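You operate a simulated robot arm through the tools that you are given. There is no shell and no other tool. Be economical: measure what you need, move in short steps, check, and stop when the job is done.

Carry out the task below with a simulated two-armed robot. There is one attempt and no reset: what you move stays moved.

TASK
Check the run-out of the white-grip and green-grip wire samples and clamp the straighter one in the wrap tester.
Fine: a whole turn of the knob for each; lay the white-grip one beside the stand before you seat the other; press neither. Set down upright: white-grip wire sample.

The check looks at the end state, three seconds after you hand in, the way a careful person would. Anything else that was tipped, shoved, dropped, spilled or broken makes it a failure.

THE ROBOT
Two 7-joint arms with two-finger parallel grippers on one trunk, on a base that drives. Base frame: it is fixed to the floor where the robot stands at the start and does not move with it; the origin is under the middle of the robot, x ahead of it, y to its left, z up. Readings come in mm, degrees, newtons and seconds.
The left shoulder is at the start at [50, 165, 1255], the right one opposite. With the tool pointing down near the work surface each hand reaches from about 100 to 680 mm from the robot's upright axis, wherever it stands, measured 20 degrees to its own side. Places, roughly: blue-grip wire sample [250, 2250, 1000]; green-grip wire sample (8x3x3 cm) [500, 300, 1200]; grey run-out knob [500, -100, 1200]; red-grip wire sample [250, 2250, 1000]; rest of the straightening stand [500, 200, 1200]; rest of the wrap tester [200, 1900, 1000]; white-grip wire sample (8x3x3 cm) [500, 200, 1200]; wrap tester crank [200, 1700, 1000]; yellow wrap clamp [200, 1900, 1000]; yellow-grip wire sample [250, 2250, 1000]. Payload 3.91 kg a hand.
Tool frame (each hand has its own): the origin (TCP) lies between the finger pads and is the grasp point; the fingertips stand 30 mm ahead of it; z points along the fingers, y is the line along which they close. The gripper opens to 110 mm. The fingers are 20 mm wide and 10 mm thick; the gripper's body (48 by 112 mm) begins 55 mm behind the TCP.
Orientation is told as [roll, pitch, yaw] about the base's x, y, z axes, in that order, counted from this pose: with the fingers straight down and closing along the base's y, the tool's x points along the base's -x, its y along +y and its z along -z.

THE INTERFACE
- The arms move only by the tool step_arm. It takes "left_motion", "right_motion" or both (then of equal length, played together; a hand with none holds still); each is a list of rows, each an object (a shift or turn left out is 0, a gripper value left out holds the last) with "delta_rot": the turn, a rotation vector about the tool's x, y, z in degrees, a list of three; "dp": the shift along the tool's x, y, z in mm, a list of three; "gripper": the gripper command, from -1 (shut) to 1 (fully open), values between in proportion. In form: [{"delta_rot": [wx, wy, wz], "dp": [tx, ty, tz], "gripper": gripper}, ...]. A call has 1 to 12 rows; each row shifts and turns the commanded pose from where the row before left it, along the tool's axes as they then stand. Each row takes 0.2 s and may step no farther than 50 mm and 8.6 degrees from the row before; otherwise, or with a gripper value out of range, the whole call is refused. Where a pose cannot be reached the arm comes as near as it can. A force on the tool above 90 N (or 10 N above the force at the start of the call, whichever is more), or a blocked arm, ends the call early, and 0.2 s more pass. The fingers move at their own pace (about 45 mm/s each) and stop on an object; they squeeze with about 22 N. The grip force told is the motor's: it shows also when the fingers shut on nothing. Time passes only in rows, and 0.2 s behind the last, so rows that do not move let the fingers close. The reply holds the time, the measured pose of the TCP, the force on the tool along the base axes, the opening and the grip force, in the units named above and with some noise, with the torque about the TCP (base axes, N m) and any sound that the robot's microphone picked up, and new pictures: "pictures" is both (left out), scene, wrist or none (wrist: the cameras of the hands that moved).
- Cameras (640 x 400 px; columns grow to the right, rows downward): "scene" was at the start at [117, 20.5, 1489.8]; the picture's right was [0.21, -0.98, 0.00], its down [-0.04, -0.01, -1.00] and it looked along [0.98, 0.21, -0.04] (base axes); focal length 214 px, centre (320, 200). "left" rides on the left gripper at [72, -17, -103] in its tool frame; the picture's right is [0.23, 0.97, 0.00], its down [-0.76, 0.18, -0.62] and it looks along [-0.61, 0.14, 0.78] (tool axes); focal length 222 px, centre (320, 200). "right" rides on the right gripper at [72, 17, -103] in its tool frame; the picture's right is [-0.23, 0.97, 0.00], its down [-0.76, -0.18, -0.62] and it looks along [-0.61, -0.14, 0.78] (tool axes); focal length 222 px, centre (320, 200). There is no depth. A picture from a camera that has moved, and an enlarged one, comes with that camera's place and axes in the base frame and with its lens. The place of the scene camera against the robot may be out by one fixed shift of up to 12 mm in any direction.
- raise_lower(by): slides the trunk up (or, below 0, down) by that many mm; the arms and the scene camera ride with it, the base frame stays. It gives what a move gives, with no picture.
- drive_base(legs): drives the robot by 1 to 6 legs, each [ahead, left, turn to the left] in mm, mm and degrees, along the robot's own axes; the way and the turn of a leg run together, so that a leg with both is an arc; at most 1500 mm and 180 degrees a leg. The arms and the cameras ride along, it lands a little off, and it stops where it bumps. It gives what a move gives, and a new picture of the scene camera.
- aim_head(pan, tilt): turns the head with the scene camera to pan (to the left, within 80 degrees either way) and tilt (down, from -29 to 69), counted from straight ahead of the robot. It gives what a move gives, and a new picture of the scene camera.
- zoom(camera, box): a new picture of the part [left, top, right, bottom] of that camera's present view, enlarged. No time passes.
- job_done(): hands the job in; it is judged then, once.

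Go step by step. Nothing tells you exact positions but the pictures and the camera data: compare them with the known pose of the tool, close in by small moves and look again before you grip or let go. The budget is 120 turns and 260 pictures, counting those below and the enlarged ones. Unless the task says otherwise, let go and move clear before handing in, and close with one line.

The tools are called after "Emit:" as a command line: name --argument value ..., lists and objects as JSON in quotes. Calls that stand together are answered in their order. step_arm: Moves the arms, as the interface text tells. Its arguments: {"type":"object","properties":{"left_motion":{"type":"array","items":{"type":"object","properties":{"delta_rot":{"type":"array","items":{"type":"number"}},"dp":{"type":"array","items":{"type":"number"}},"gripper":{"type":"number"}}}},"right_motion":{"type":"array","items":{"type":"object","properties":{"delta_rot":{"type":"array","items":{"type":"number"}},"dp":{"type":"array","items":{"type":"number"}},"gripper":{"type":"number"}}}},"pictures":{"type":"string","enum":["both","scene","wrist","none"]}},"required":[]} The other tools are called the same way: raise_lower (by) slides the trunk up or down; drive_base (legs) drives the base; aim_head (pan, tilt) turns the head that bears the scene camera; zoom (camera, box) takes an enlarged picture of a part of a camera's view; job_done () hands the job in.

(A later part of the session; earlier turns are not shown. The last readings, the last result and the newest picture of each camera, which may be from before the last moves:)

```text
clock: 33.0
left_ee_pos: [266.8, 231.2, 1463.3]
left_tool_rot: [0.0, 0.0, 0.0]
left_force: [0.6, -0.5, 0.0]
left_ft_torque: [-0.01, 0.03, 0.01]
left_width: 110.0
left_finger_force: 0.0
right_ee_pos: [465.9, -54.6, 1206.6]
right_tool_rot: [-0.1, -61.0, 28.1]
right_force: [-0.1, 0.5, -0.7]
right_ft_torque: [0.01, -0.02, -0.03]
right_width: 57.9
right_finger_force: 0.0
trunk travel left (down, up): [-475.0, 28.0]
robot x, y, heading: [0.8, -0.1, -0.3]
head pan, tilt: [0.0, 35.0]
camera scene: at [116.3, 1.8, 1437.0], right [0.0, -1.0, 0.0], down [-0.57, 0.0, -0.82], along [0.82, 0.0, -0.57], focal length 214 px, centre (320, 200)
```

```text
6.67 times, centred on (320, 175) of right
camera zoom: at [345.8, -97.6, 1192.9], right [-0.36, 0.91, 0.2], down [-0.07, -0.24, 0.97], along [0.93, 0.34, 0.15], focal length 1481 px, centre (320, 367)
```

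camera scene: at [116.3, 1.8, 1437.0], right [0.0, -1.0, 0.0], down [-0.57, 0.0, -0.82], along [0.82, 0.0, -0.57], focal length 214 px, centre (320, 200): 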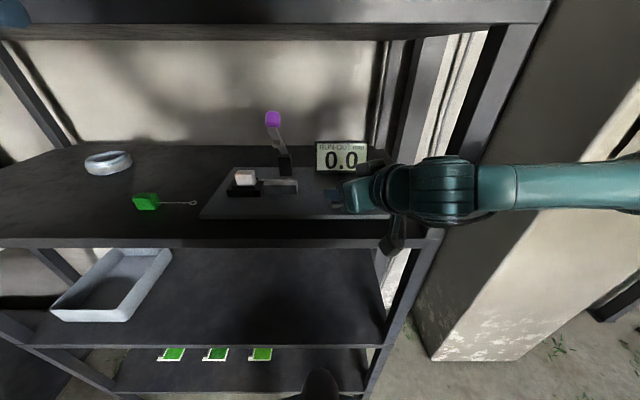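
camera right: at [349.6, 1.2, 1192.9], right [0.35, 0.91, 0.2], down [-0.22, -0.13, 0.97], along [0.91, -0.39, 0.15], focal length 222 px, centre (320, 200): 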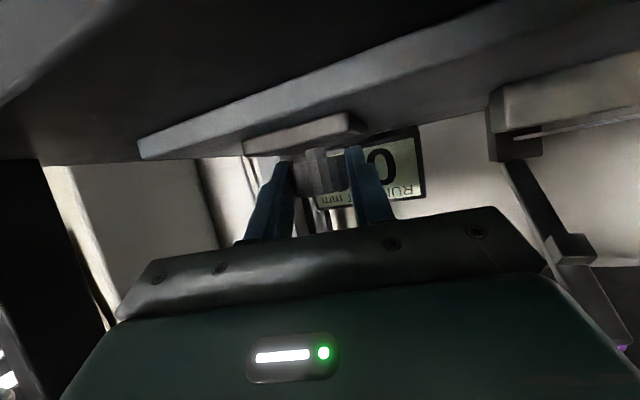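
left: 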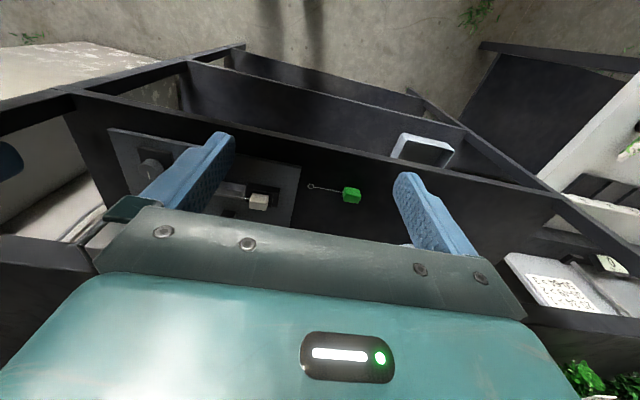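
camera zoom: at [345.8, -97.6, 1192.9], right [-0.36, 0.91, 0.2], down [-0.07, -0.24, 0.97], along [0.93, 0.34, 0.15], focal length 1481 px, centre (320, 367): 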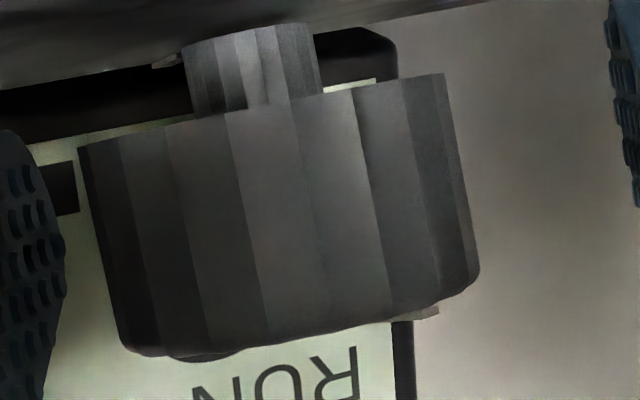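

The tick on the knob advanced about 55° in that swing, for roughly 230° so far. Continuing with more swings.

Emit:
step_arm --right_motion '[{"gripper": -1, "dp": [-0.8, -1, 1.5]}, {}, {}, {"delta_rot": [7.43, 0, 4.12], "dp": [0, 2, 0]}, {"delta_rot": [7.43, 0, 4.12], "dp": [0, 2, 0]}, {"delta_rot": [7.43, 0, 4.12], "dp": [0, 2, 0]}, {"delta_rot": [7.43, 0, 4.12], "dp": [0, 2, 0]}, {"delta_rot": [7.43, 0, 4.12], "dp": [0, 2, 0]}, {"delta_rot": [7.43, 0, 4.12], "dp": [0, 2, 0]}, {"delta_rot": [7.43, 0, 4.12], "dp": [0, 2, 0]}, {}]' --pictures "none"

Emit:
step_arm --right_motion '[{"gripper": 0.05}, {}, {}, {"delta_rot": [-7.43, 0, -4.12], "dp": [0, -2, 0]}, {"delta_rot": [-7.43, 0, -4.12], "dp": [0, -2, 0]}, {"delta_rot": [-7.43, 0, -4.12], "dp": [0, -2, 0]}, {"delta_rot": [-7.43, 0, -4.12], "dp": [0, -2, 0]}, {"delta_rot": [-7.43, 0, -4.12], "dp": [0, -2, 0]}, {"delta_rot": [-7.43, 0, -4.12], "dp": [0, -2, 0]}, {"delta_rot": [-7.43, 0, -4.12], "dp": [0, -2, 0]}, {}]' --pictures "none"

Emit:
step_arm --right_motion '[{"gripper": -1, "dp": [-0.8, -1, 1.5]}, {}, {}, {"delta_rot": [7.43, 0, 4.12], "dp": [0, 2, 0]}, {"delta_rot": [7.43, 0, 4.12], "dp": [0, 2, 0]}, {"delta_rot": [7.43, 0, 4.12], "dp": [0, 2, 0]}, {"delta_rot": [7.43, 0, 4.12], "dp": [0, 2, 0]}, {"delta_rot": [7.43, 0, 4.12], "dp": [0, 2, 0]}, {"delta_rot": [7.43, 0, 4.12], "dp": [0, 2, 0]}, {"delta_rot": [7.43, 0, 4.12], "dp": [0, 2, 0]}, {}]' --pictures "none"

Emit:
step_arm --right_motion '[{"gripper": 0.05}, {}, {}, {"delta_rot": [-7.43, 0, -4.12], "dp": [0, -2, 0]}, {"delta_rot": [-7.43, 0, -4.12], "dp": [0, -2, 0]}, {"delta_rot": [-7.43, 0, -4.12], "dp": [0, -2, 0]}, {"delta_rot": [-7.43, 0, -4.12], "dp": [0, -2, 0]}, {"delta_rot": [-7.43, 0, -4.12], "dp": [0, -2, 0]}, {"delta_rot": [-7.43, 0, -4.12], "dp": [0, -2, 0]}, {"delta_rot": [-7.43, 0, -4.12], "dp": [0, -2, 0]}, {}]' --pictures "scene"

Emit:
zoom --camera "right" --box '[260, 130, 380, 210]'

```text
clock: 35.4
left_ee_pos: [263.4, 229.5, 1465.7]
left_tool_rot: [0.0, -0.3, 0.0]
left_force: [-0.1, -0.5, 0.8]
left_ft_torque: [-0.02, 0.0, -0.01]
left_width: 109.8
left_finger_force: 0.0
right_ee_pos: [464.4, -41.4, 1206.4]
right_tool_rot: [0.0, -61.1, -31.5]
right_force: [1.4, 0.6, -9.9]
right_ft_torque: [0.06, -1.04, 0.04]
right_width: 33.6
right_finger_force: 45.1
trunk travel left (down, up): [-475.0, 28.0]
robot x, y, heading: [-0.4, -1.5, -0.1]
head pan, tilt: [0.0, 35.0]
```

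```text
clock: 37.8
left_ee_pos: [266.9, 231.0, 1465.2]
left_tool_rot: [0.1, 0.0, 0.0]
left_force: [-0.4, 0.2, -0.2]
left_ft_torque: [-0.05, -0.01, 0.03]
left_width: 109.9
left_finger_force: 0.1
right_ee_pos: [465.6, -53.7, 1206.0]
right_tool_rot: [0.1, -61.0, 28.0]
right_force: [0.1, 0.0, -0.7]
right_ft_torque: [-0.01, -0.02, -0.01]
right_width: 57.9
right_finger_force: 0.0
trunk travel left (down, up): [-475.0, 28.0]
robot x, y, heading: [0.2, -1.3, 0.0]
head pan, tilt: [0.0, 35.0]
```

```text
clock: 40.2
left_ee_pos: [263.7, 229.5, 1465.0]
left_tool_rot: [0.0, -0.2, 0.1]
left_force: [0.5, 0.1, 0.8]
left_ft_torque: [-0.05, 0.01, 0.04]
left_width: 110.0
left_finger_force: 0.0
right_ee_pos: [464.4, -41.9, 1206.8]
right_tool_rot: [-0.1, -61.1, -31.6]
right_force: [1.2, 0.6, -9.0]
right_ft_torque: [0.02, -1.0, 0.01]
right_width: 33.6
right_finger_force: 44.6
trunk travel left (down, up): [-475.0, 28.0]
robot x, y, heading: [0.4, -1.7, 0.1]
head pan, tilt: [0.0, 35.0]
```

```text
clock: 42.6
left_ee_pos: [267.0, 230.5, 1464.4]
left_tool_rot: [0.0, 0.1, 0.0]
left_force: [-0.3, 0.5, 0.9]
left_ft_torque: [0.01, 0.01, -0.03]
left_width: 109.9
left_finger_force: 0.1
right_ee_pos: [466.1, -54.9, 1206.4]
right_tool_rot: [0.0, -61.1, 28.1]
right_force: [0.8, 0.2, -0.3]
right_ft_torque: [0.01, 0.01, 0.01]
right_width: 57.9
right_finger_force: 0.0
trunk travel left (down, up): [-475.0, 28.0]
robot x, y, heading: [-1.0, -0.7, 0.2]
head pan, tilt: [0.0, 35.0]
camera scene: at [116.2, 1.8, 1437.0], right [0.0, -1.0, 0.0], down [-0.57, 0.0, -0.82], along [0.82, 0.0, -0.57], focal length 214 px, centre (320, 200)
```

scene: 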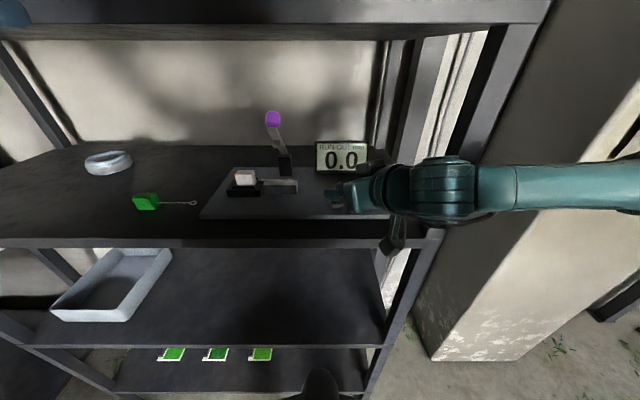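

```text
5.00 times, centred on (320, 170) of right
camera zoom: at [345.8, -97.9, 1192.3], right [-0.36, 0.91, 0.2], down [-0.07, -0.24, 0.97], along [0.93, 0.34, 0.15], focal length 1111 px, centre (320, 350)
```

zoom: 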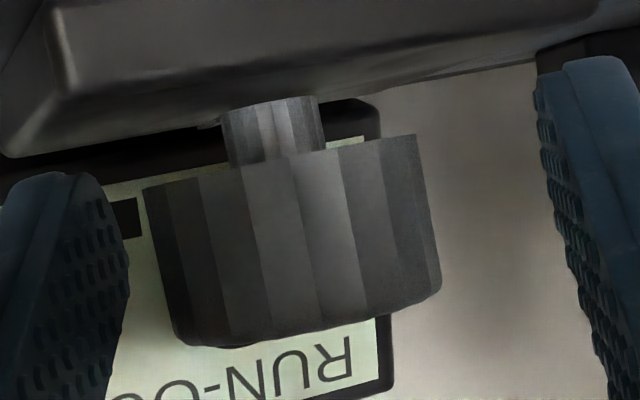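

About 345° by estimate and still 0.0; one more swing.

Emit:
step_arm --right_motion '[{"gripper": -1, "dp": [-0.8, -1, 1.5]}, {}, {}, {"delta_rot": [7.43, 0, 4.12], "dp": [0, 2, 0]}, {"delta_rot": [7.43, 0, 4.12], "dp": [0, 2, 0]}, {"delta_rot": [7.43, 0, 4.12], "dp": [0, 2, 0]}, {"delta_rot": [7.43, 0, 4.12], "dp": [0, 2, 0]}, {"delta_rot": [7.43, 0, 4.12], "dp": [0, 2, 0]}, {"delta_rot": [7.43, 0, 4.12], "dp": [0, 2, 0]}, {"delta_rot": [7.43, 0, 4.12], "dp": [0, 2, 0]}, {}]' --pictures "none"

Emit:
step_arm --right_motion '[{"gripper": 0.05}, {}, {}, {"delta_rot": [-7.43, 0, -4.12], "dp": [0, -2, 0]}, {"delta_rot": [-7.43, 0, -4.12], "dp": [0, -2, 0]}, {"delta_rot": [-7.43, 0, -4.12], "dp": [0, -2, 0]}, {"delta_rot": [-7.43, 0, -4.12], "dp": [0, -2, 0]}, {"delta_rot": [-7.43, 0, -4.12], "dp": [0, -2, 0]}, {"delta_rot": [-7.43, 0, -4.12], "dp": [0, -2, 0]}, {"delta_rot": [-7.43, 0, -4.12], "dp": [0, -2, 0]}, {}]' --pictures "scene"

Emit:
zoom --camera "right" --box '[260, 130, 380, 210]'

```text
clock: 45.0
left_ee_pos: [264.0, 230.5, 1465.2]
left_tool_rot: [0.0, -0.2, -0.1]
left_force: [-0.5, 0.0, -0.3]
left_ft_torque: [0.0, 0.01, -0.01]
left_width: 110.0
left_finger_force: 0.1
right_ee_pos: [463.9, -41.0, 1206.4]
right_tool_rot: [-0.4, -61.0, -31.2]
right_force: [-19.0, -2.9, -10.3]
right_ft_torque: [0.18, -0.87, -0.22]
right_width: 33.4
right_finger_force: 45.4
trunk travel left (down, up): [-475.0, 28.0]
robot x, y, heading: [2.2, -1.7, 0.1]
head pan, tilt: [0.0, 35.0]
```

```text
clock: 47.4
left_ee_pos: [266.3, 231.4, 1464.1]
left_tool_rot: [0.0, 0.0, 0.0]
left_force: [0.0, -0.3, -0.2]
left_ft_torque: [-0.02, -0.04, 0.0]
left_width: 110.0
left_finger_force: 0.1
right_ee_pos: [464.7, -54.4, 1206.3]
right_tool_rot: [-0.1, -61.1, 28.2]
right_force: [-0.8, 0.6, -0.1]
right_ft_torque: [-0.01, -0.02, 0.0]
right_width: 57.9
right_finger_force: 0.1
trunk travel left (down, up): [-475.0, 28.0]
robot x, y, heading: [-0.9, -2.0, 0.0]
head pan, tilt: [0.0, 35.0]
camera scene: at [116.3, 1.8, 1437.0], right [0.0, -1.0, 0.0], down [-0.57, 0.0, -0.82], along [0.82, 0.0, -0.57], focal length 214 px, centre (320, 200)
```

scene: 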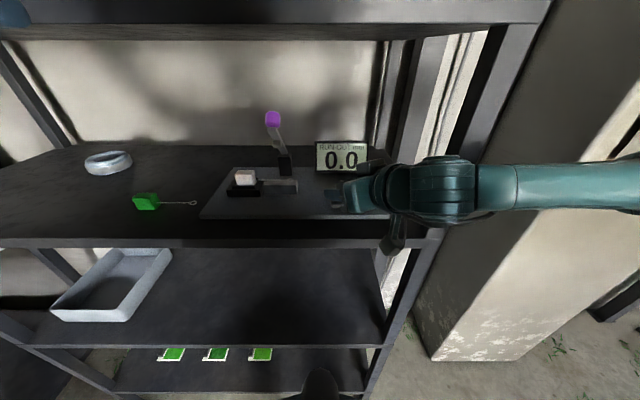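

```text
5.00 times, centred on (320, 170) of right
camera zoom: at [346.0, -98.0, 1193.2], right [-0.36, 0.91, 0.2], down [-0.07, -0.24, 0.97], along [0.93, 0.34, 0.15], focal length 1111 px, centre (320, 350)
```

zoom: 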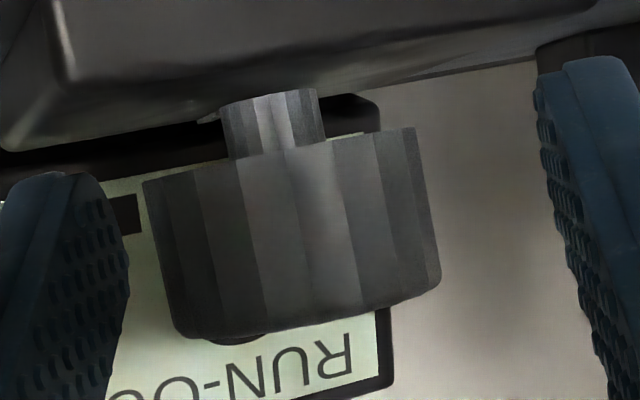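

Still 0.0; another swing, then check the tick.

Emit:
step_arm --right_motion '[{"gripper": -1, "dp": [-0.8, -1, 1.5]}, {}, {}, {"delta_rot": [7.43, 0, 4.12], "dp": [0, 2, 0]}, {"delta_rot": [7.43, 0, 4.12], "dp": [0, 2, 0]}, {"delta_rot": [7.43, 0, 4.12], "dp": [0, 2, 0]}, {"delta_rot": [7.43, 0, 4.12], "dp": [0, 2, 0]}, {"delta_rot": [7.43, 0, 4.12], "dp": [0, 2, 0]}, {"delta_rot": [7.43, 0, 4.12], "dp": [0, 2, 0]}, {"delta_rot": [7.43, 0, 4.12], "dp": [0, 2, 0]}, {}]' --pictures "none"

Emit:
step_arm --right_motion '[{"gripper": 0.05}, {}, {}, {"delta_rot": [-7.43, 0, -4.12], "dp": [0, -2, 0]}, {"delta_rot": [-7.43, 0, -4.12], "dp": [0, -2, 0]}, {"delta_rot": [-7.43, 0, -4.12], "dp": [0, -2, 0]}, {"delta_rot": [-7.43, 0, -4.12], "dp": [0, -2, 0]}, {"delta_rot": [-7.43, 0, -4.12], "dp": [0, -2, 0]}, {"delta_rot": [-7.43, 0, -4.12], "dp": [0, -2, 0]}, {"delta_rot": [-7.43, 0, -4.12], "dp": [0, -2, 0]}, {}]' --pictures "scene"

Emit:
zoom --camera "right" --box '[260, 130, 380, 210]'

```text
clock: 49.8
left_ee_pos: [263.8, 230.8, 1465.5]
left_tool_rot: [0.0, -0.1, 0.0]
left_force: [-0.3, 0.3, -0.1]
left_ft_torque: [-0.03, -0.05, 0.02]
left_width: 110.4
left_finger_force: 0.0
right_ee_pos: [464.1, -41.6, 1207.5]
right_tool_rot: [0.1, -61.1, -31.6]
right_force: [4.5, 2.8, -4.4]
right_ft_torque: [-0.23, -1.19, 0.07]
right_width: 33.6
right_finger_force: 44.6
trunk travel left (down, up): [-475.0, 28.0]
robot x, y, heading: [0.9, 1.0, 0.1]
head pan, tilt: [0.0, 35.0]
```

```text
clock: 52.2
left_ee_pos: [268.5, 229.3, 1465.1]
left_tool_rot: [0.0, 0.0, 0.0]
left_force: [-0.4, -0.6, -0.6]
left_ft_torque: [-0.02, 0.03, -0.02]
left_width: 110.0
left_finger_force: 0.1
right_ee_pos: [466.9, -53.5, 1206.3]
right_tool_rot: [-0.1, -61.0, 28.1]
right_force: [-0.7, 0.0, 0.5]
right_ft_torque: [0.02, 0.04, 0.03]
right_width: 57.8
right_finger_force: 0.2
trunk travel left (down, up): [-475.0, 28.0]
robot x, y, heading: [0.2, 0.5, -0.1]
head pan, tilt: [0.0, 35.0]
camera scene: at [116.2, 1.8, 1437.0], right [0.0, -1.0, 0.0], down [-0.57, 0.0, -0.82], along [0.82, 0.0, -0.57], focal length 214 px, centre (320, 200)
```

scene: 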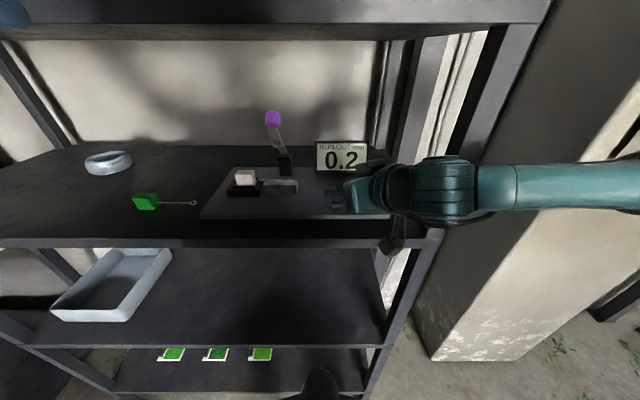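

```text
5.00 times, centred on (320, 170) of right
camera zoom: at [345.8, -97.5, 1192.9], right [-0.36, 0.91, 0.2], down [-0.07, -0.24, 0.97], along [0.93, 0.34, 0.15], focal length 1111 px, centre (320, 350)
```

zoom: 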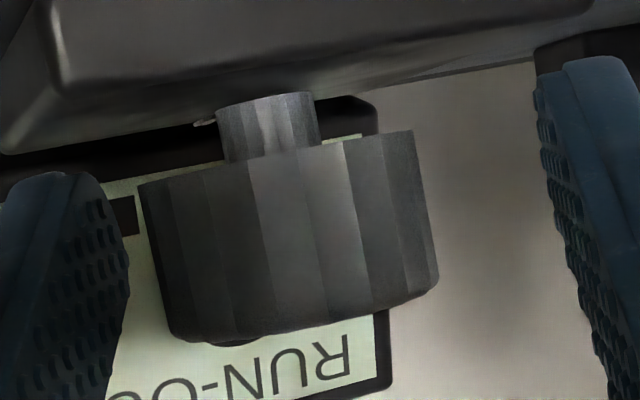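

The display now reads 0.2 for white. I'll confirm it and retract the right hand.

Emit:
zoom --camera "scene" --box '[300, 130, 380, 180]'

Emit:
step_arm --right_motion '[{"gripper": 0.3}, {"dp": [0, 0, -40]}, {"dp": [0, 0, -40]}, {"dp": [0, 0, -45], "delta_rot": [7.43, 0, 4.12]}, {"dp": [0, -35, -25], "delta_rot": [7.43, 0, 4.12]}, {"dp": [0, -40, 0], "delta_rot": [7.43, 0, 4.12]}, {}]' --pictures "scene"

Emit:
zoom --camera "scene" --box '[100, 100, 340, 250]'

```text
8.00 times, centred on (340, 155) of scene
camera zoom: at [116.2, 1.8, 1437.0], right [0.0, -1.0, 0.0], down [-0.57, 0.0, -0.82], along [0.82, 0.0, -0.57], focal length 1716 px, centre (160, 560)
```

zoom: 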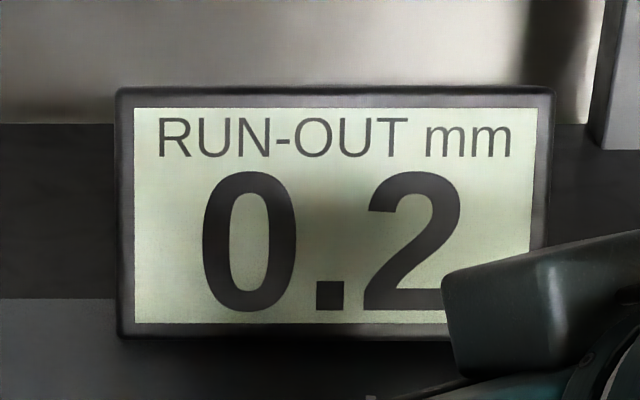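

```text
clock: 53.8
left_ee_pos: [268.2, 236.7, 1462.0]
left_tool_rot: [-0.3, 0.0, 0.0]
left_force: [-0.2, 0.1, 0.8]
left_ft_torque: [0.03, -0.01, -0.03]
left_width: 110.1
left_finger_force: 0.1
right_ee_pos: [393.1, -165.8, 1295.5]
right_tool_rot: [-0.2, -60.6, 3.6]
right_force: [-1.2, 42.3, -18.9]
right_ft_torque: [0.49, -0.29, -0.55]
right_width: 0.0
right_finger_force: 0.0
right hand out of reach, approached as far as the arm can: row 4, 5
trunk travel left (down, up): [-475.0, 28.0]
robot x, y, heading: [-3.3, 2.4, -0.2]
head pan, tilt: [0.0, 35.0]
camera scene: at [117.4, 8.6, 1436.6], right [0.0, -1.0, 0.01], down [-0.57, -0.01, -0.82], along [0.82, 0.0, -0.57], focal length 214 px, centre (320, 200)
```

scene: 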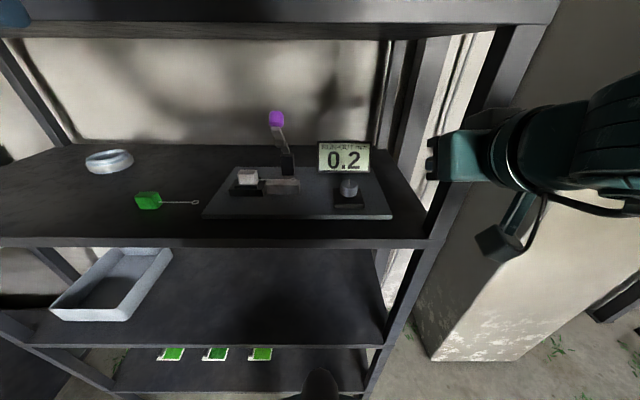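

```text
2.67 times, centred on (220, 175) of scene
camera zoom: at [117.4, 8.6, 1436.6], right [0.0, -1.0, 0.01], down [-0.57, -0.01, -0.82], along [0.82, 0.0, -0.57], focal length 572 px, centre (587, 267)
```

zoom: 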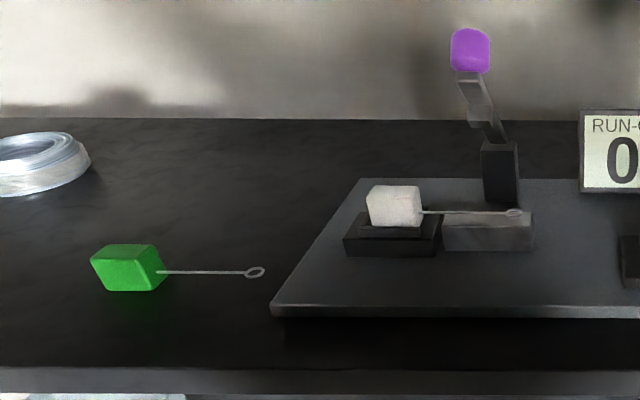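

The right hand's outer finger is against the post; I'll move it left and back out at once.

Emit:
step_arm --right_motion '[{"dp": [0, 25, 0]}, {"dp": [0, 20, 0]}, {"dp": [0, 0, -40]}, {"dp": [0, 0, -40]}, {"dp": [0, 0, -10]}, {}]' --pictures "scene"

```text
clock: 55.2
left_ee_pos: [268.6, 230.8, 1463.9]
left_tool_rot: [0.0, 0.1, 0.0]
left_force: [0.1, -0.6, 0.1]
left_ft_torque: [0.01, 0.03, -0.01]
left_width: 110.0
left_finger_force: 0.1
right_ee_pos: [315.6, -132.9, 1347.6]
right_tool_rot: [-0.1, -60.9, 2.5]
right_force: [0.0, -0.7, -0.5]
right_ft_torque: [-0.05, -0.02, 0.02]
right_width: 71.6
right_finger_force: 0.1
right hand out of reach, approached as far as the arm can: row 4
trunk travel left (down, up): [-475.0, 28.0]
robot x, y, heading: [0.8, 1.7, -0.1]
head pan, tilt: [0.0, 35.0]
camera scene: at [116.2, 1.4, 1437.0], right [0.0, -1.0, 0.0], down [-0.57, 0.0, -0.82], along [0.82, 0.0, -0.57], focal length 214 px, centre (320, 200)
```

scene: 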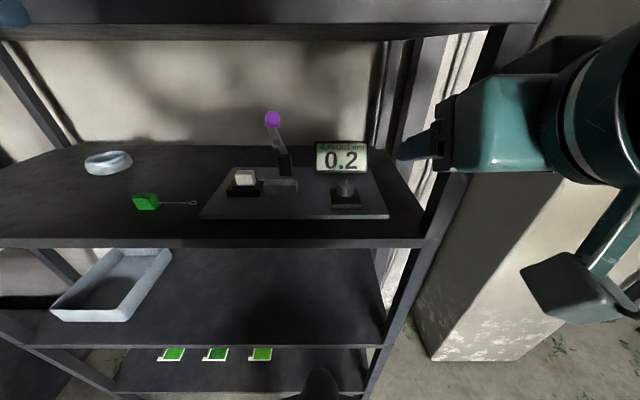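

Now the white sample. I'll bring the left hand down and tilt it the same way, in front of the stand, to view the sample from its wrist camera.

Emit:
step_arm --left_motion '[{"dp": [0, -30, 35]}, {"dp": [0, -30, 35]}, {"dp": [0, -30, 35]}, {"dp": [0, -25, 40]}, {"delta_rot": [0, -8.6, 0]}, {"delta_rot": [0, -8.6, 0]}, {"delta_rot": [0, -8.6, 0]}, {"delta_rot": [0, -8.6, 0]}, {"delta_rot": [0, -8.6, 0]}, {"delta_rot": [0, -8.6, 0]}, {"delta_rot": [0, -8.6, 0]}, {}]' --pictures "both"

Emit:
zoom --camera "left" --box '[240, 60, 480, 210]'

```text
clock: 57.6
left_ee_pos: [295.2, 138.0, 1311.4]
left_tool_rot: [-0.5, -52.1, 8.7]
left_force: [0.3, 0.3, -0.1]
left_ft_torque: [0.01, 0.02, -0.01]
left_width: 110.0
left_finger_force: 0.1
left hand out of reach, approached as far as the arm can: row 11
right_ee_pos: [316.2, -132.4, 1346.8]
right_tool_rot: [-0.1, -61.0, 2.5]
right_force: [-0.6, -0.5, 1.2]
right_ft_torque: [0.02, 0.02, 0.01]
right_width: 71.4
right_finger_force: 0.1
trunk travel left (down, up): [-475.0, 28.0]
robot x, y, heading: [-1.0, -0.4, 0.0]
head pan, tilt: [0.0, 35.0]
stopped in row 12 (left hand): the arm was blocked; the commanded pose is now the measured one
camera scene: at [117.1, 4.5, 1437.5], right [0.04, -1.0, 0.0], down [-0.57, -0.02, -0.82], along [0.82, 0.03, -0.57], focal length 214 px, centre (320, 200)
camera left: at [171.3, 103.8, 1318.7], right [-0.28, 0.94, -0.18], down [-0.05, 0.18, 0.98], along [0.96, 0.28, 0.0], focal length 222 px, centre (320, 200)
```

scene: 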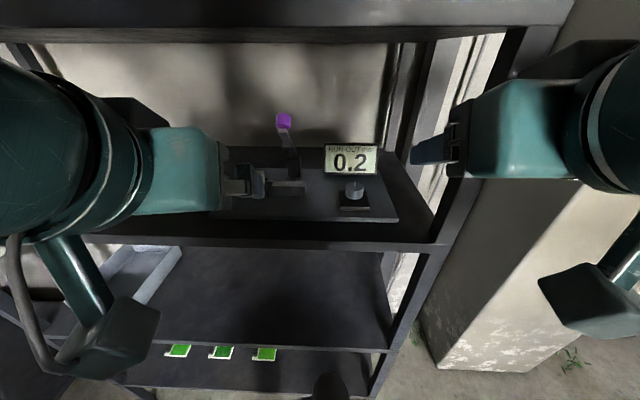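
left: 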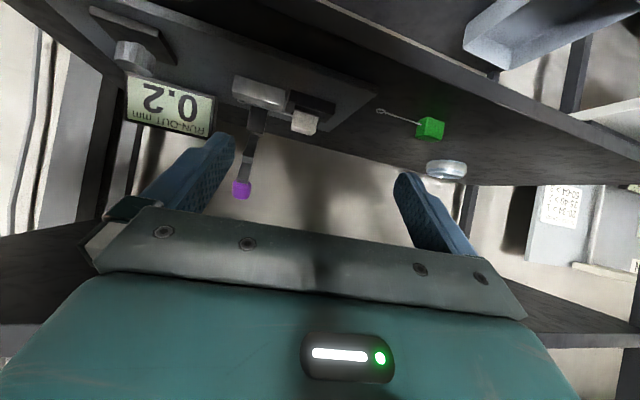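

```text
2.67 times, centred on (360, 135) of left
camera zoom: at [171.3, 103.8, 1318.7], right [-0.28, 0.94, -0.18], down [-0.05, 0.18, 0.98], along [0.96, 0.28, 0.0], focal length 592 px, centre (213, 373)
```

zoom: 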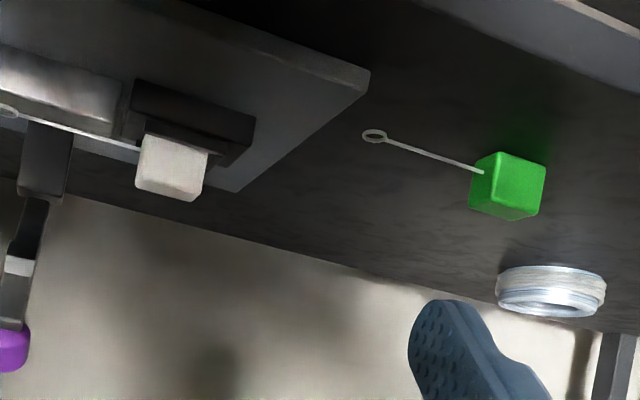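

White sits near [490, 152, 1213] and green near [474, 352, 1173]. I'll straighten the left hand, flatten it, and move nearer in front of the white grip.

Emit:
step_arm --left_motion '[{"dp": [-10, 5, 35]}, {"delta_rot": [6.8, 0, 5.3], "dp": [0, 0, 20]}, {"delta_rot": [0, -8, 0], "dp": [-10, 5, 20]}, {"delta_rot": [0, -8, 0], "dp": [0, 0, 18]}, {}, {}]' --pictures "wrist"

Emit:
zoom --camera "left" --box '[200, 60, 440, 210]'

```text
clock: 59.0
left_ee_pos: [406.6, 139.7, 1295.3]
left_tool_rot: [-1.1, -68.4, 0.5]
left_force: [-0.1, -0.9, 1.1]
left_ft_torque: [-0.01, -0.01, 0.04]
left_width: 110.1
left_finger_force: 0.0
left hand out of reach, approached as far as the arm can: row 2, 3, 4
right_ee_pos: [316.1, -133.3, 1348.1]
right_tool_rot: [0.0, -61.0, 2.5]
right_force: [0.3, 0.1, -0.6]
right_ft_torque: [0.0, -0.02, 0.01]
right_width: 71.5
right_finger_force: 0.0
trunk travel left (down, up): [-475.0, 28.0]
robot x, y, heading: [-2.9, 1.6, 0.1]
head pan, tilt: [0.0, 35.0]
camera left: at [282.3, 124.8, 1267.3], right [-0.07, 0.97, -0.22], down [-0.3, 0.19, 0.94], along [0.95, 0.13, 0.28], focal length 222 px, centre (320, 200)
```

left: 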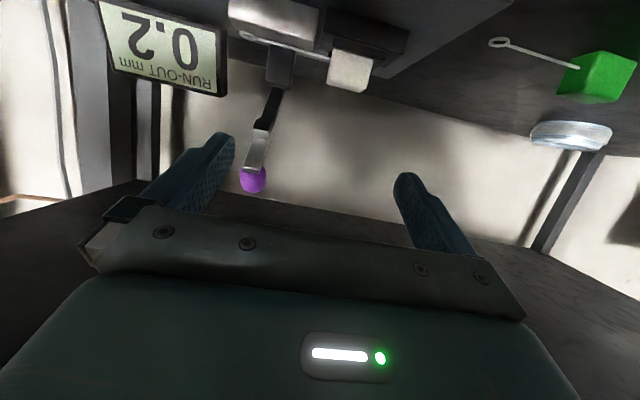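

```text
2.67 times, centred on (320, 135) of left
camera zoom: at [282.3, 124.8, 1267.3], right [-0.07, 0.97, -0.22], down [-0.3, 0.19, 0.94], along [0.95, 0.13, 0.28], focal length 592 px, centre (320, 373)
```

zoom: 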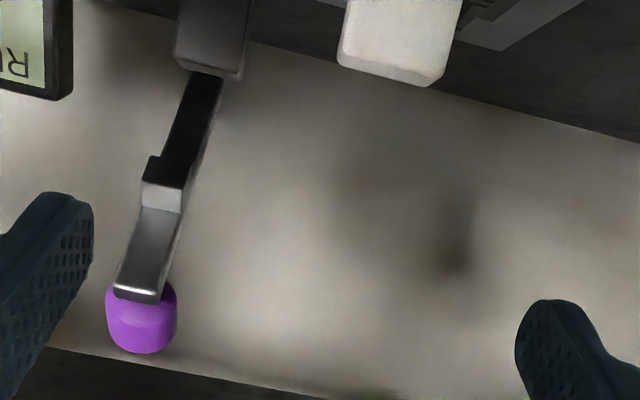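

White refined to about [505, 155, 1208]; its wire leaves low, so I plan to grip only the upper half of the block. Moving lower for a closer look.

Emit:
step_arm --left_motion '[{"dp": [15, 5, 10], "gripper": 0.35}, {"dp": [15, 5, 10]}, {"dp": [14, 5, 15]}, {}, {}]' --pictures "both"

Emit:
zoom --camera "left" --box '[240, 70, 440, 195]'

```text
clock: 60.2
left_ee_pos: [432.7, 150.5, 1246.6]
left_tool_rot: [-1.1, -68.3, 0.2]
left_force: [-0.1, -0.7, -0.2]
left_ft_torque: [0.02, -0.01, 0.02]
left_width: 74.3
left_finger_force: 0.0
left hand out of reach, approached as far as the arm can: row 1, 2
right_ee_pos: [316.1, -132.0, 1346.4]
right_tool_rot: [0.0, -60.9, 2.6]
right_force: [-0.4, 0.4, 0.4]
right_ft_torque: [-0.01, 0.02, 0.03]
right_width: 71.5
right_finger_force: 0.1
trunk travel left (down, up): [-475.0, 28.0]
robot x, y, heading: [-3.9, 2.3, -0.1]
head pan, tilt: [0.0, 35.0]
camera scene: at [116.4, 1.4, 1436.9], right [0.0, -1.0, 0.0], down [-0.57, 0.0, -0.82], along [0.82, 0.0, -0.57], focal length 214 px, centre (320, 200)
camera left: at [308.7, 134.4, 1217.7], right [-0.07, 0.97, -0.22], down [-0.3, 0.19, 0.94], along [0.95, 0.13, 0.28], focal length 222 px, centre (320, 200)
```

scene: 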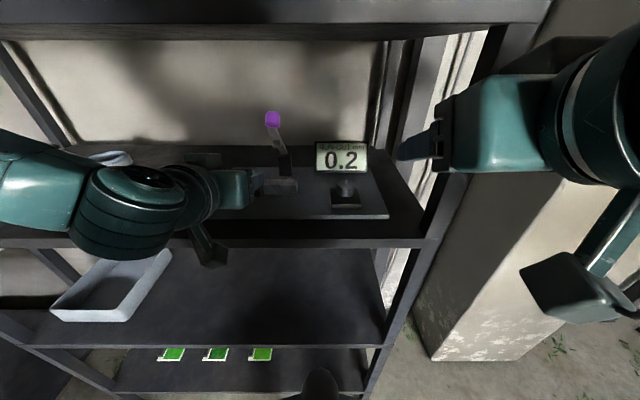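
left: 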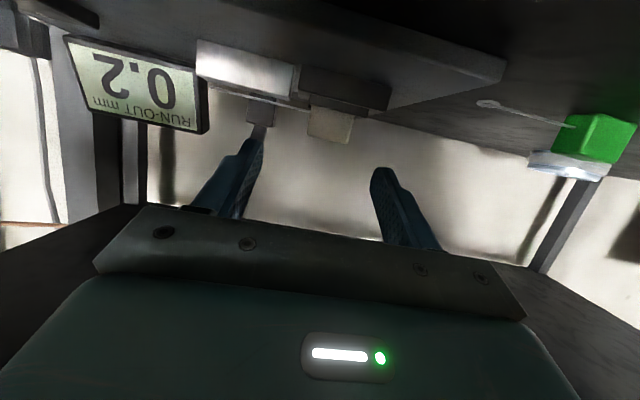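

```text
3.20 times, centred on (340, 132) of left
camera zoom: at [308.7, 134.4, 1217.7], right [-0.07, 0.97, -0.22], down [-0.3, 0.19, 0.94], along [0.95, 0.13, 0.28], focal length 711 px, centre (256, 416)
```

zoom: 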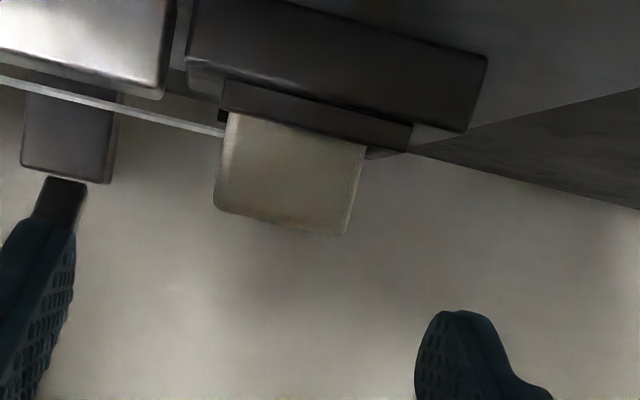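

Block spans y≈135–170, top ≈1220, wire ≈1202. I'll slide in along the fingers, straddling the block above the wire, and look before closing.

Emit:
step_arm --left_motion '[{"dp": [0, 1, 25]}, {"dp": [0, 1, 22]}, {"dp": [0, 0, 12]}, {}, {}]' --pictures "wrist"

Emit:
zoom --camera "left" --box '[220, 70, 440, 207]'

Emit:
zoom --camera "scene" --box '[200, 130, 320, 205]'

```text
clock: 61.4
left_ee_pos: [488.7, 150.6, 1223.1]
left_tool_rot: [-1.0, -68.5, 0.3]
left_force: [0.1, 0.6, -0.4]
left_ft_torque: [0.0, 0.02, 0.03]
left_width: 74.3
left_finger_force: 0.1
right_ee_pos: [316.8, -133.3, 1345.5]
right_tool_rot: [0.0, -60.9, 2.5]
right_force: [-0.6, 1.2, -0.5]
right_ft_torque: [0.01, -0.01, 0.0]
right_width: 71.6
right_finger_force: 0.1
trunk travel left (down, up): [-475.0, 28.0]
robot x, y, heading: [3.3, -1.4, 0.1]
head pan, tilt: [0.0, 35.0]
camera left: at [363.8, 135.4, 1194.8], right [-0.07, 0.97, -0.22], down [-0.3, 0.19, 0.94], along [0.95, 0.13, 0.28], focal length 222 px, centre (320, 200)
```

left: 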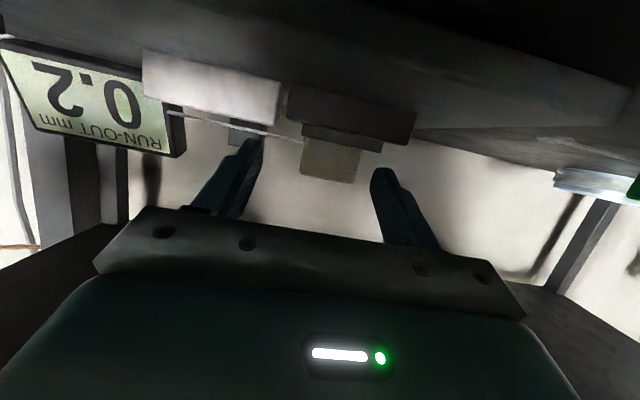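

```text
2.91 times, centred on (330, 138) of left
camera zoom: at [363.8, 135.4, 1194.8], right [-0.07, 0.97, -0.22], down [-0.3, 0.19, 0.94], along [0.95, 0.13, 0.28], focal length 646 px, centre (291, 379)
```

zoom: 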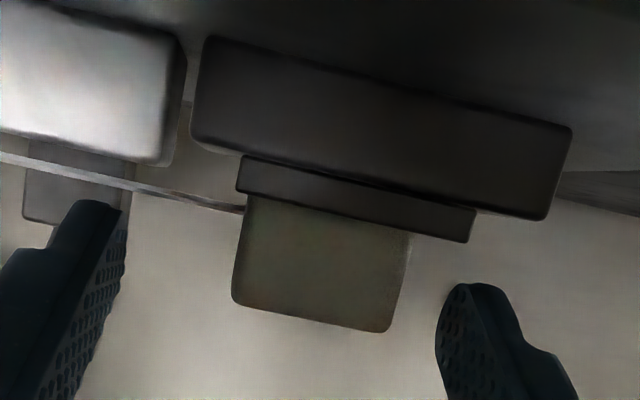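

```text
5.33 times, centred on (260, 168) of scene
camera zoom: at [116.3, 1.3, 1436.9], right [0.0, -1.0, 0.0], down [-0.57, 0.0, -0.82], along [0.82, 0.0, -0.57], focal length 1144 px, centre (640, 373)
```

zoom: 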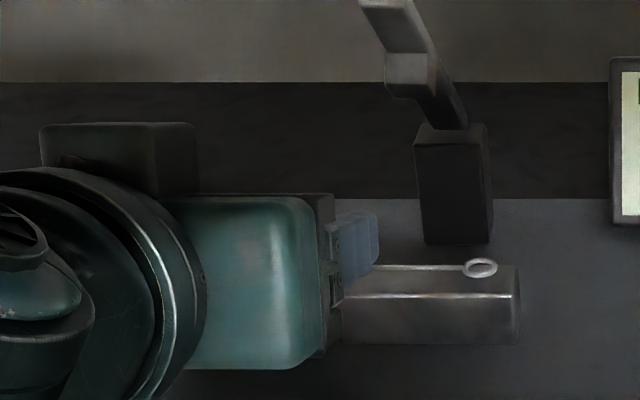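

Triangulating two views puts the front top edge at x=501, y 138–173, z 1220. I'll shift 5 mm left, 16 mm forward, slightly up, and close.

Emit:
step_arm --left_motion '[{"dp": [-2, 5, 0]}, {"dp": [-6, 0, 14.2]}, {}, {"gripper": -1}, {}, {}, {}]' --pictures "wrist"

Emit:
zoom --camera "left" --box '[220, 70, 440, 207]'

```text
clock: 63.0
left_ee_pos: [502.4, 156.4, 1225.4]
left_tool_rot: [-0.9, -68.6, 0.3]
left_force: [0.4, -0.3, 0.3]
left_ft_torque: [-0.05, 0.02, -0.01]
left_width: 35.4
left_finger_force: 21.8
right_ee_pos: [316.0, -131.3, 1346.3]
right_tool_rot: [0.0, -60.9, 2.5]
right_force: [0.2, 0.8, 0.9]
right_ft_torque: [-0.02, 0.0, 0.0]
right_width: 71.6
right_finger_force: 0.0
trunk travel left (down, up): [-475.0, 28.0]
robot x, y, heading: [-2.0, 0.9, -0.0]
head pan, tilt: [0.0, 35.0]
camera left: at [379.5, 140.9, 1196.8], right [-0.07, 0.97, -0.22], down [-0.3, 0.19, 0.94], along [0.95, 0.13, 0.28], focal length 222 px, centre (320, 200)
```

left: 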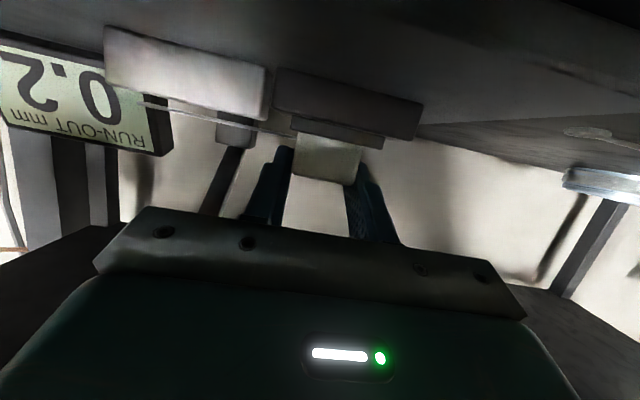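

```text
2.91 times, centred on (330, 138) of left
camera zoom: at [379.5, 140.9, 1196.8], right [-0.07, 0.97, -0.22], down [-0.3, 0.19, 0.94], along [0.95, 0.13, 0.28], focal length 646 px, centre (291, 379)
```

zoom: 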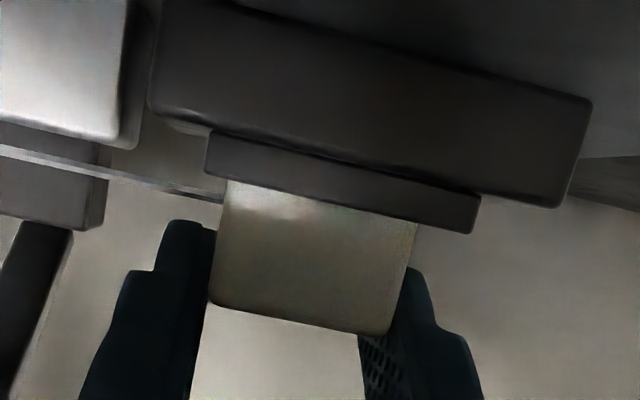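

White is held (35.4 mm). I'll lift it straight up and check that it comes away cleanly.

Emit:
step_arm --left_motion '[{"dp": [-9.3, 0, -3.7]}, {"dp": [-18.6, 0, -7.4]}, {"dp": [-18.6, 0, -7.4]}, {}]' --pictures "both"

Emit:
aim_head --pan 45 --tilt 30

```text
clock: 64.0
left_ee_pos: [504.6, 156.4, 1277.2]
left_tool_rot: [-1.1, -68.5, 0.4]
left_force: [-0.1, 0.3, -0.4]
left_ft_torque: [0.01, 0.0, 0.0]
left_width: 35.4
left_finger_force: 22.2
right_ee_pos: [315.8, -132.9, 1346.6]
right_tool_rot: [0.0, -60.9, 2.4]
right_force: [-0.1, -0.2, -0.6]
right_ft_torque: [0.01, -0.02, 0.02]
right_width: 71.7
right_finger_force: 0.0
trunk travel left (down, up): [-475.0, 28.0]
robot x, y, heading: [1.6, -2.0, 0.2]
head pan, tilt: [0.0, 35.0]
camera scene: at [116.5, 1.4, 1436.9], right [0.0, -1.0, 0.0], down [-0.57, 0.0, -0.82], along [0.82, 0.0, -0.57], focal length 214 px, centre (320, 200)
camera left: at [380.5, 140.9, 1247.9], right [-0.07, 0.97, -0.22], down [-0.3, 0.19, 0.94], along [0.95, 0.13, 0.28], focal length 222 px, centre (320, 200)
```

scene: 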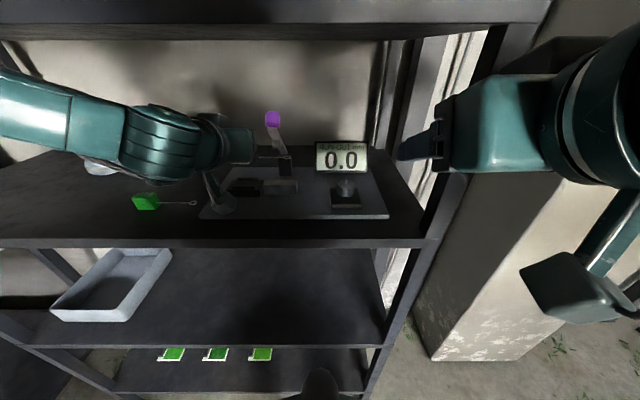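
left: 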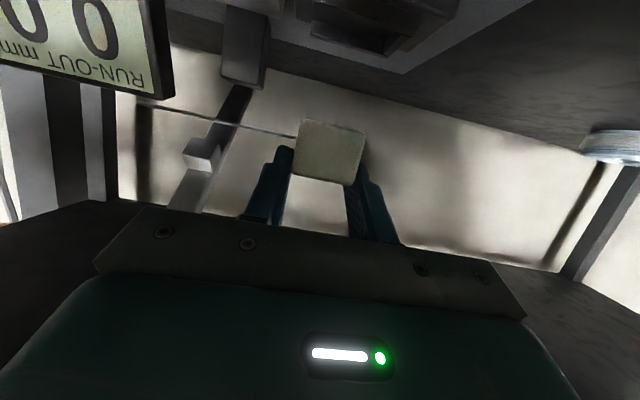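

```text
clock: 65.1
left_ee_pos: [504.1, 157.0, 1276.4]
left_tool_rot: [-0.9, -68.5, 0.2]
left_force: [-0.2, 0.6, -0.3]
left_ft_torque: [-0.03, 0.01, -0.02]
left_width: 35.2
left_finger_force: 21.8
right_ee_pos: [315.4, -132.8, 1346.7]
right_tool_rot: [0.0, -60.9, 2.6]
right_force: [0.4, 0.0, 0.7]
right_ft_torque: [-0.02, 0.01, 0.02]
right_width: 71.5
right_finger_force: 0.0
trunk travel left (down, up): [-475.0, 28.0]
robot x, y, heading: [0.2, 0.0, -0.1]
head pan, tilt: [45.0, 30.0]
camera scene: at [92.2, 65.2, 1444.7], right [0.71, -0.71, 0.0], down [-0.35, -0.35, -0.87], along [0.61, 0.61, -0.5], focal length 214 px, centre (320, 200)
```

scene: 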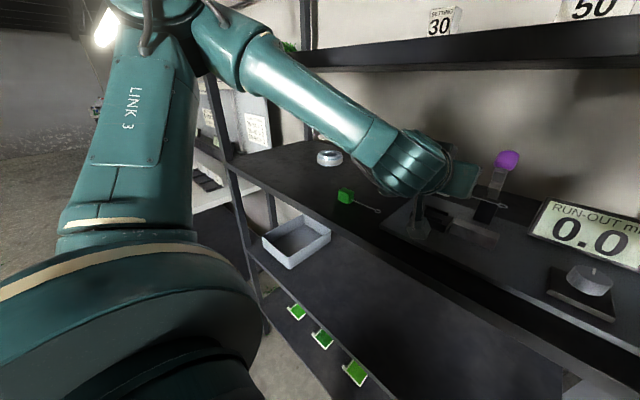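

Clean lift. The shelf runs to y≈800, so white goes left of the green one, block near [485, 505]. I'll carry it over there at this height.

Emit:
step_arm --left_motion '[{"dp": [3, 44, -8]}, {"dp": [3, 44, -8]}, {"dp": [3, 44, -8]}, {"dp": [3, 44, -8]}, {"dp": [0, 44, 0]}, {"dp": [0, 44, 0]}, {"dp": [0, 44, 0]}, {"dp": [0, 40, 0]}, {}]' --pictures "both"

```text
clock: 67.1
left_ee_pos: [473.6, 505.8, 1272.1]
left_tool_rot: [-0.9, -68.4, 0.3]
left_force: [0.2, 0.1, -0.4]
left_ft_torque: [0.01, -0.04, 0.01]
left_width: 35.3
left_finger_force: 22.3
right_ee_pos: [315.4, -131.9, 1346.1]
right_tool_rot: [-0.1, -60.9, 2.6]
right_force: [-0.3, 0.5, -0.2]
right_ft_torque: [-0.01, -0.02, 0.0]
right_width: 71.5
right_finger_force: 0.2
trunk travel left (down, up): [-475.0, 28.0]
robot x, y, heading: [2.1, 2.3, 0.3]
head pan, tilt: [45.0, 30.0]
camera scene: at [91.9, 65.6, 1444.8], right [0.71, -0.71, 0.0], down [-0.35, -0.35, -0.87], along [0.61, 0.61, -0.5], focal length 214 px, centre (320, 200)
camera left: at [349.0, 491.3, 1244.2], right [-0.07, 0.97, -0.22], down [-0.3, 0.19, 0.94], along [0.95, 0.13, 0.28], focal length 222 px, centre (320, 200)
```

scene: 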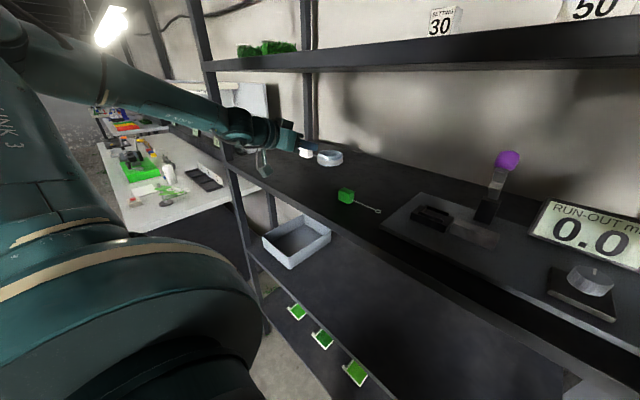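
left: 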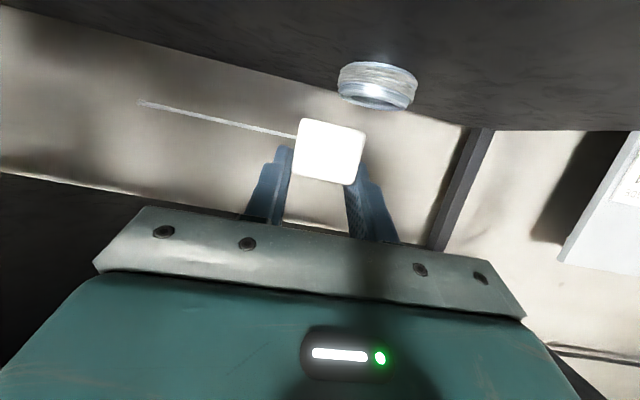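

Coil stays clear behind. Lowering most of the way.

Emit:
step_arm --left_motion '[{"dp": [23.2, 0, 9.2]}, {"dp": [23.2, 0, 9.2]}, {"dp": [14, 0, 5.5]}, {}, {}]' --pictures "both"

Emit:
zoom --camera "scene" --box '[240, 100, 400, 200]'

```text
clock: 68.3
left_ee_pos: [474.2, 504.6, 1208.8]
left_tool_rot: [-1.0, -68.5, 0.3]
left_force: [-0.6, -0.9, -0.4]
left_ft_torque: [-0.01, -0.01, -0.01]
left_width: 35.5
left_finger_force: 21.8
right_ee_pos: [316.3, -132.2, 1345.9]
right_tool_rot: [0.0, -60.8, 2.5]
right_force: [-0.7, -0.6, -0.3]
right_ft_torque: [0.0, 0.0, 0.02]
right_width: 71.5
right_finger_force: 0.0
trunk travel left (down, up): [-475.0, 28.0]
robot x, y, heading: [4.1, -1.4, 0.3]
head pan, tilt: [45.0, 30.0]
camera scene: at [92.2, 65.4, 1444.7], right [0.71, -0.71, 0.0], down [-0.35, -0.35, -0.87], along [0.61, 0.61, -0.5], focal length 214 px, centre (320, 200)
camera left: at [350.1, 489.0, 1180.9], right [-0.07, 0.97, -0.22], down [-0.3, 0.19, 0.94], along [0.95, 0.13, 0.28], focal length 222 px, centre (320, 200)
```

scene: 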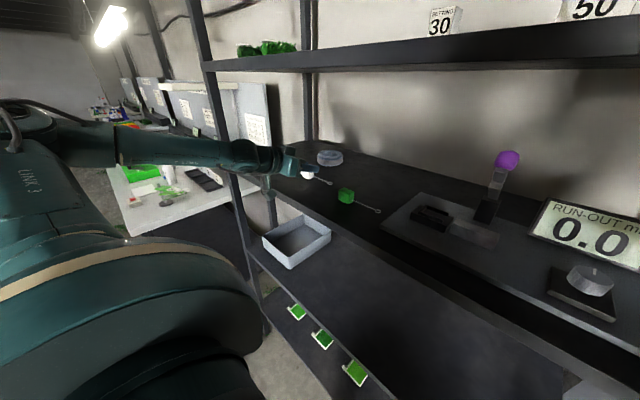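
left: 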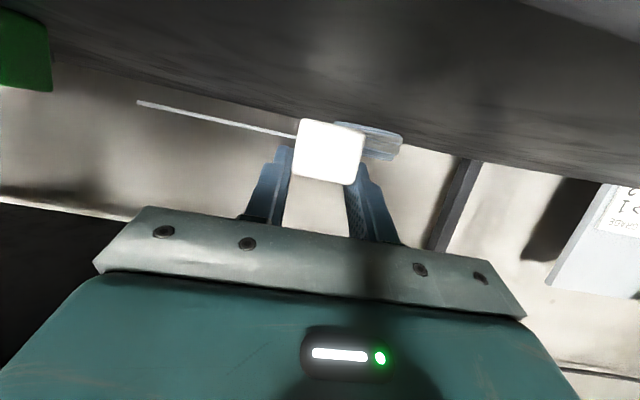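

```text
4.00 times, centred on (320, 150) of scene
camera zoom: at [92.2, 65.4, 1444.7], right [0.71, -0.71, 0.0], down [-0.35, -0.35, -0.87], along [0.61, 0.61, -0.5], focal length 858 px, centre (320, 400)
```

zoom: 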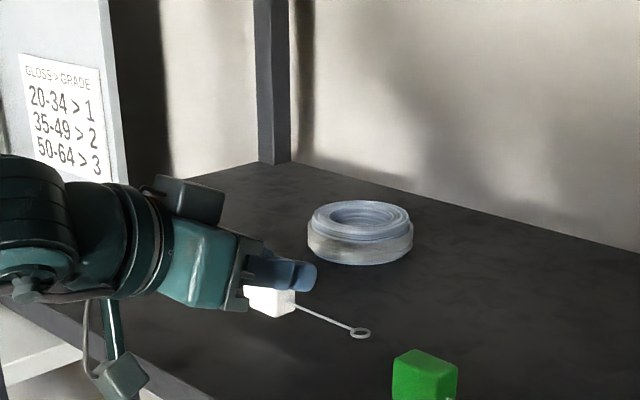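

Lowering in small steps, watching the force.

Emit:
step_arm --left_motion '[{"dp": [1.9, 0, 0.74]}, {"dp": [1.9, 0, 0.74]}, {"dp": [1.9, 0, 0.74]}, {"dp": [1.9, 0, 0.74]}, {}]' --pictures "none"

Emit:
step_arm --left_motion '[{"dp": [1.4, 0, 0.55]}, {"dp": [1.4, 0, 0.55]}, {}]' --pictures "wrist"

```text
clock: 69.5
left_ee_pos: [473.2, 505.0, 1201.5]
left_tool_rot: [-0.9, -68.5, 0.3]
left_force: [0.1, 0.0, -0.7]
left_ft_torque: [0.03, 0.02, -0.02]
left_width: 35.4
left_finger_force: 22.2
right_ee_pos: [315.7, -133.0, 1346.4]
right_tool_rot: [0.0, -60.9, 2.3]
right_force: [0.5, 0.1, 0.8]
right_ft_torque: [0.0, 0.01, 0.0]
right_width: 71.5
right_finger_force: 0.1
trunk travel left (down, up): [-475.0, 28.0]
robot x, y, heading: [-0.5, -0.3, -0.4]
head pan, tilt: [45.0, 30.0]
```

```text
clock: 70.3
left_ee_pos: [473.0, 504.8, 1198.3]
left_tool_rot: [-1.0, -68.3, 0.2]
left_force: [-0.4, -0.4, -0.6]
left_ft_torque: [0.01, 0.02, 0.03]
left_width: 35.1
left_finger_force: 21.8
right_ee_pos: [315.6, -132.5, 1346.5]
right_tool_rot: [0.0, -60.9, 2.5]
right_force: [0.8, 0.1, -0.5]
right_ft_torque: [-0.01, -0.01, -0.06]
right_width: 71.6
right_finger_force: 0.0
trunk travel left (down, up): [-475.0, 28.0]
robot x, y, heading: [3.9, -1.9, 0.4]
head pan, tilt: [45.0, 30.0]
camera left: at [349.4, 489.4, 1170.0], right [-0.07, 0.97, -0.22], down [-0.3, 0.19, 0.94], along [0.95, 0.13, 0.28], focal length 222 px, centre (320, 200)
```

left: 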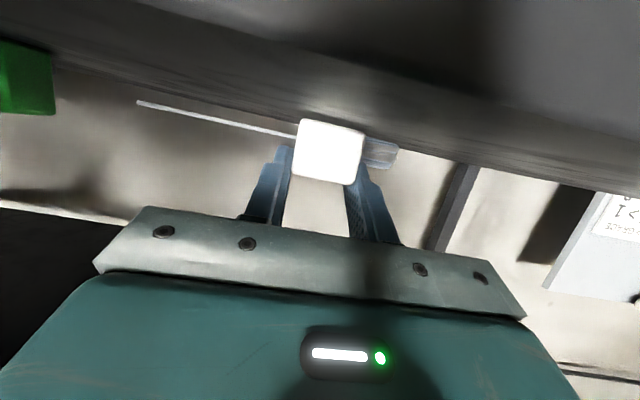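

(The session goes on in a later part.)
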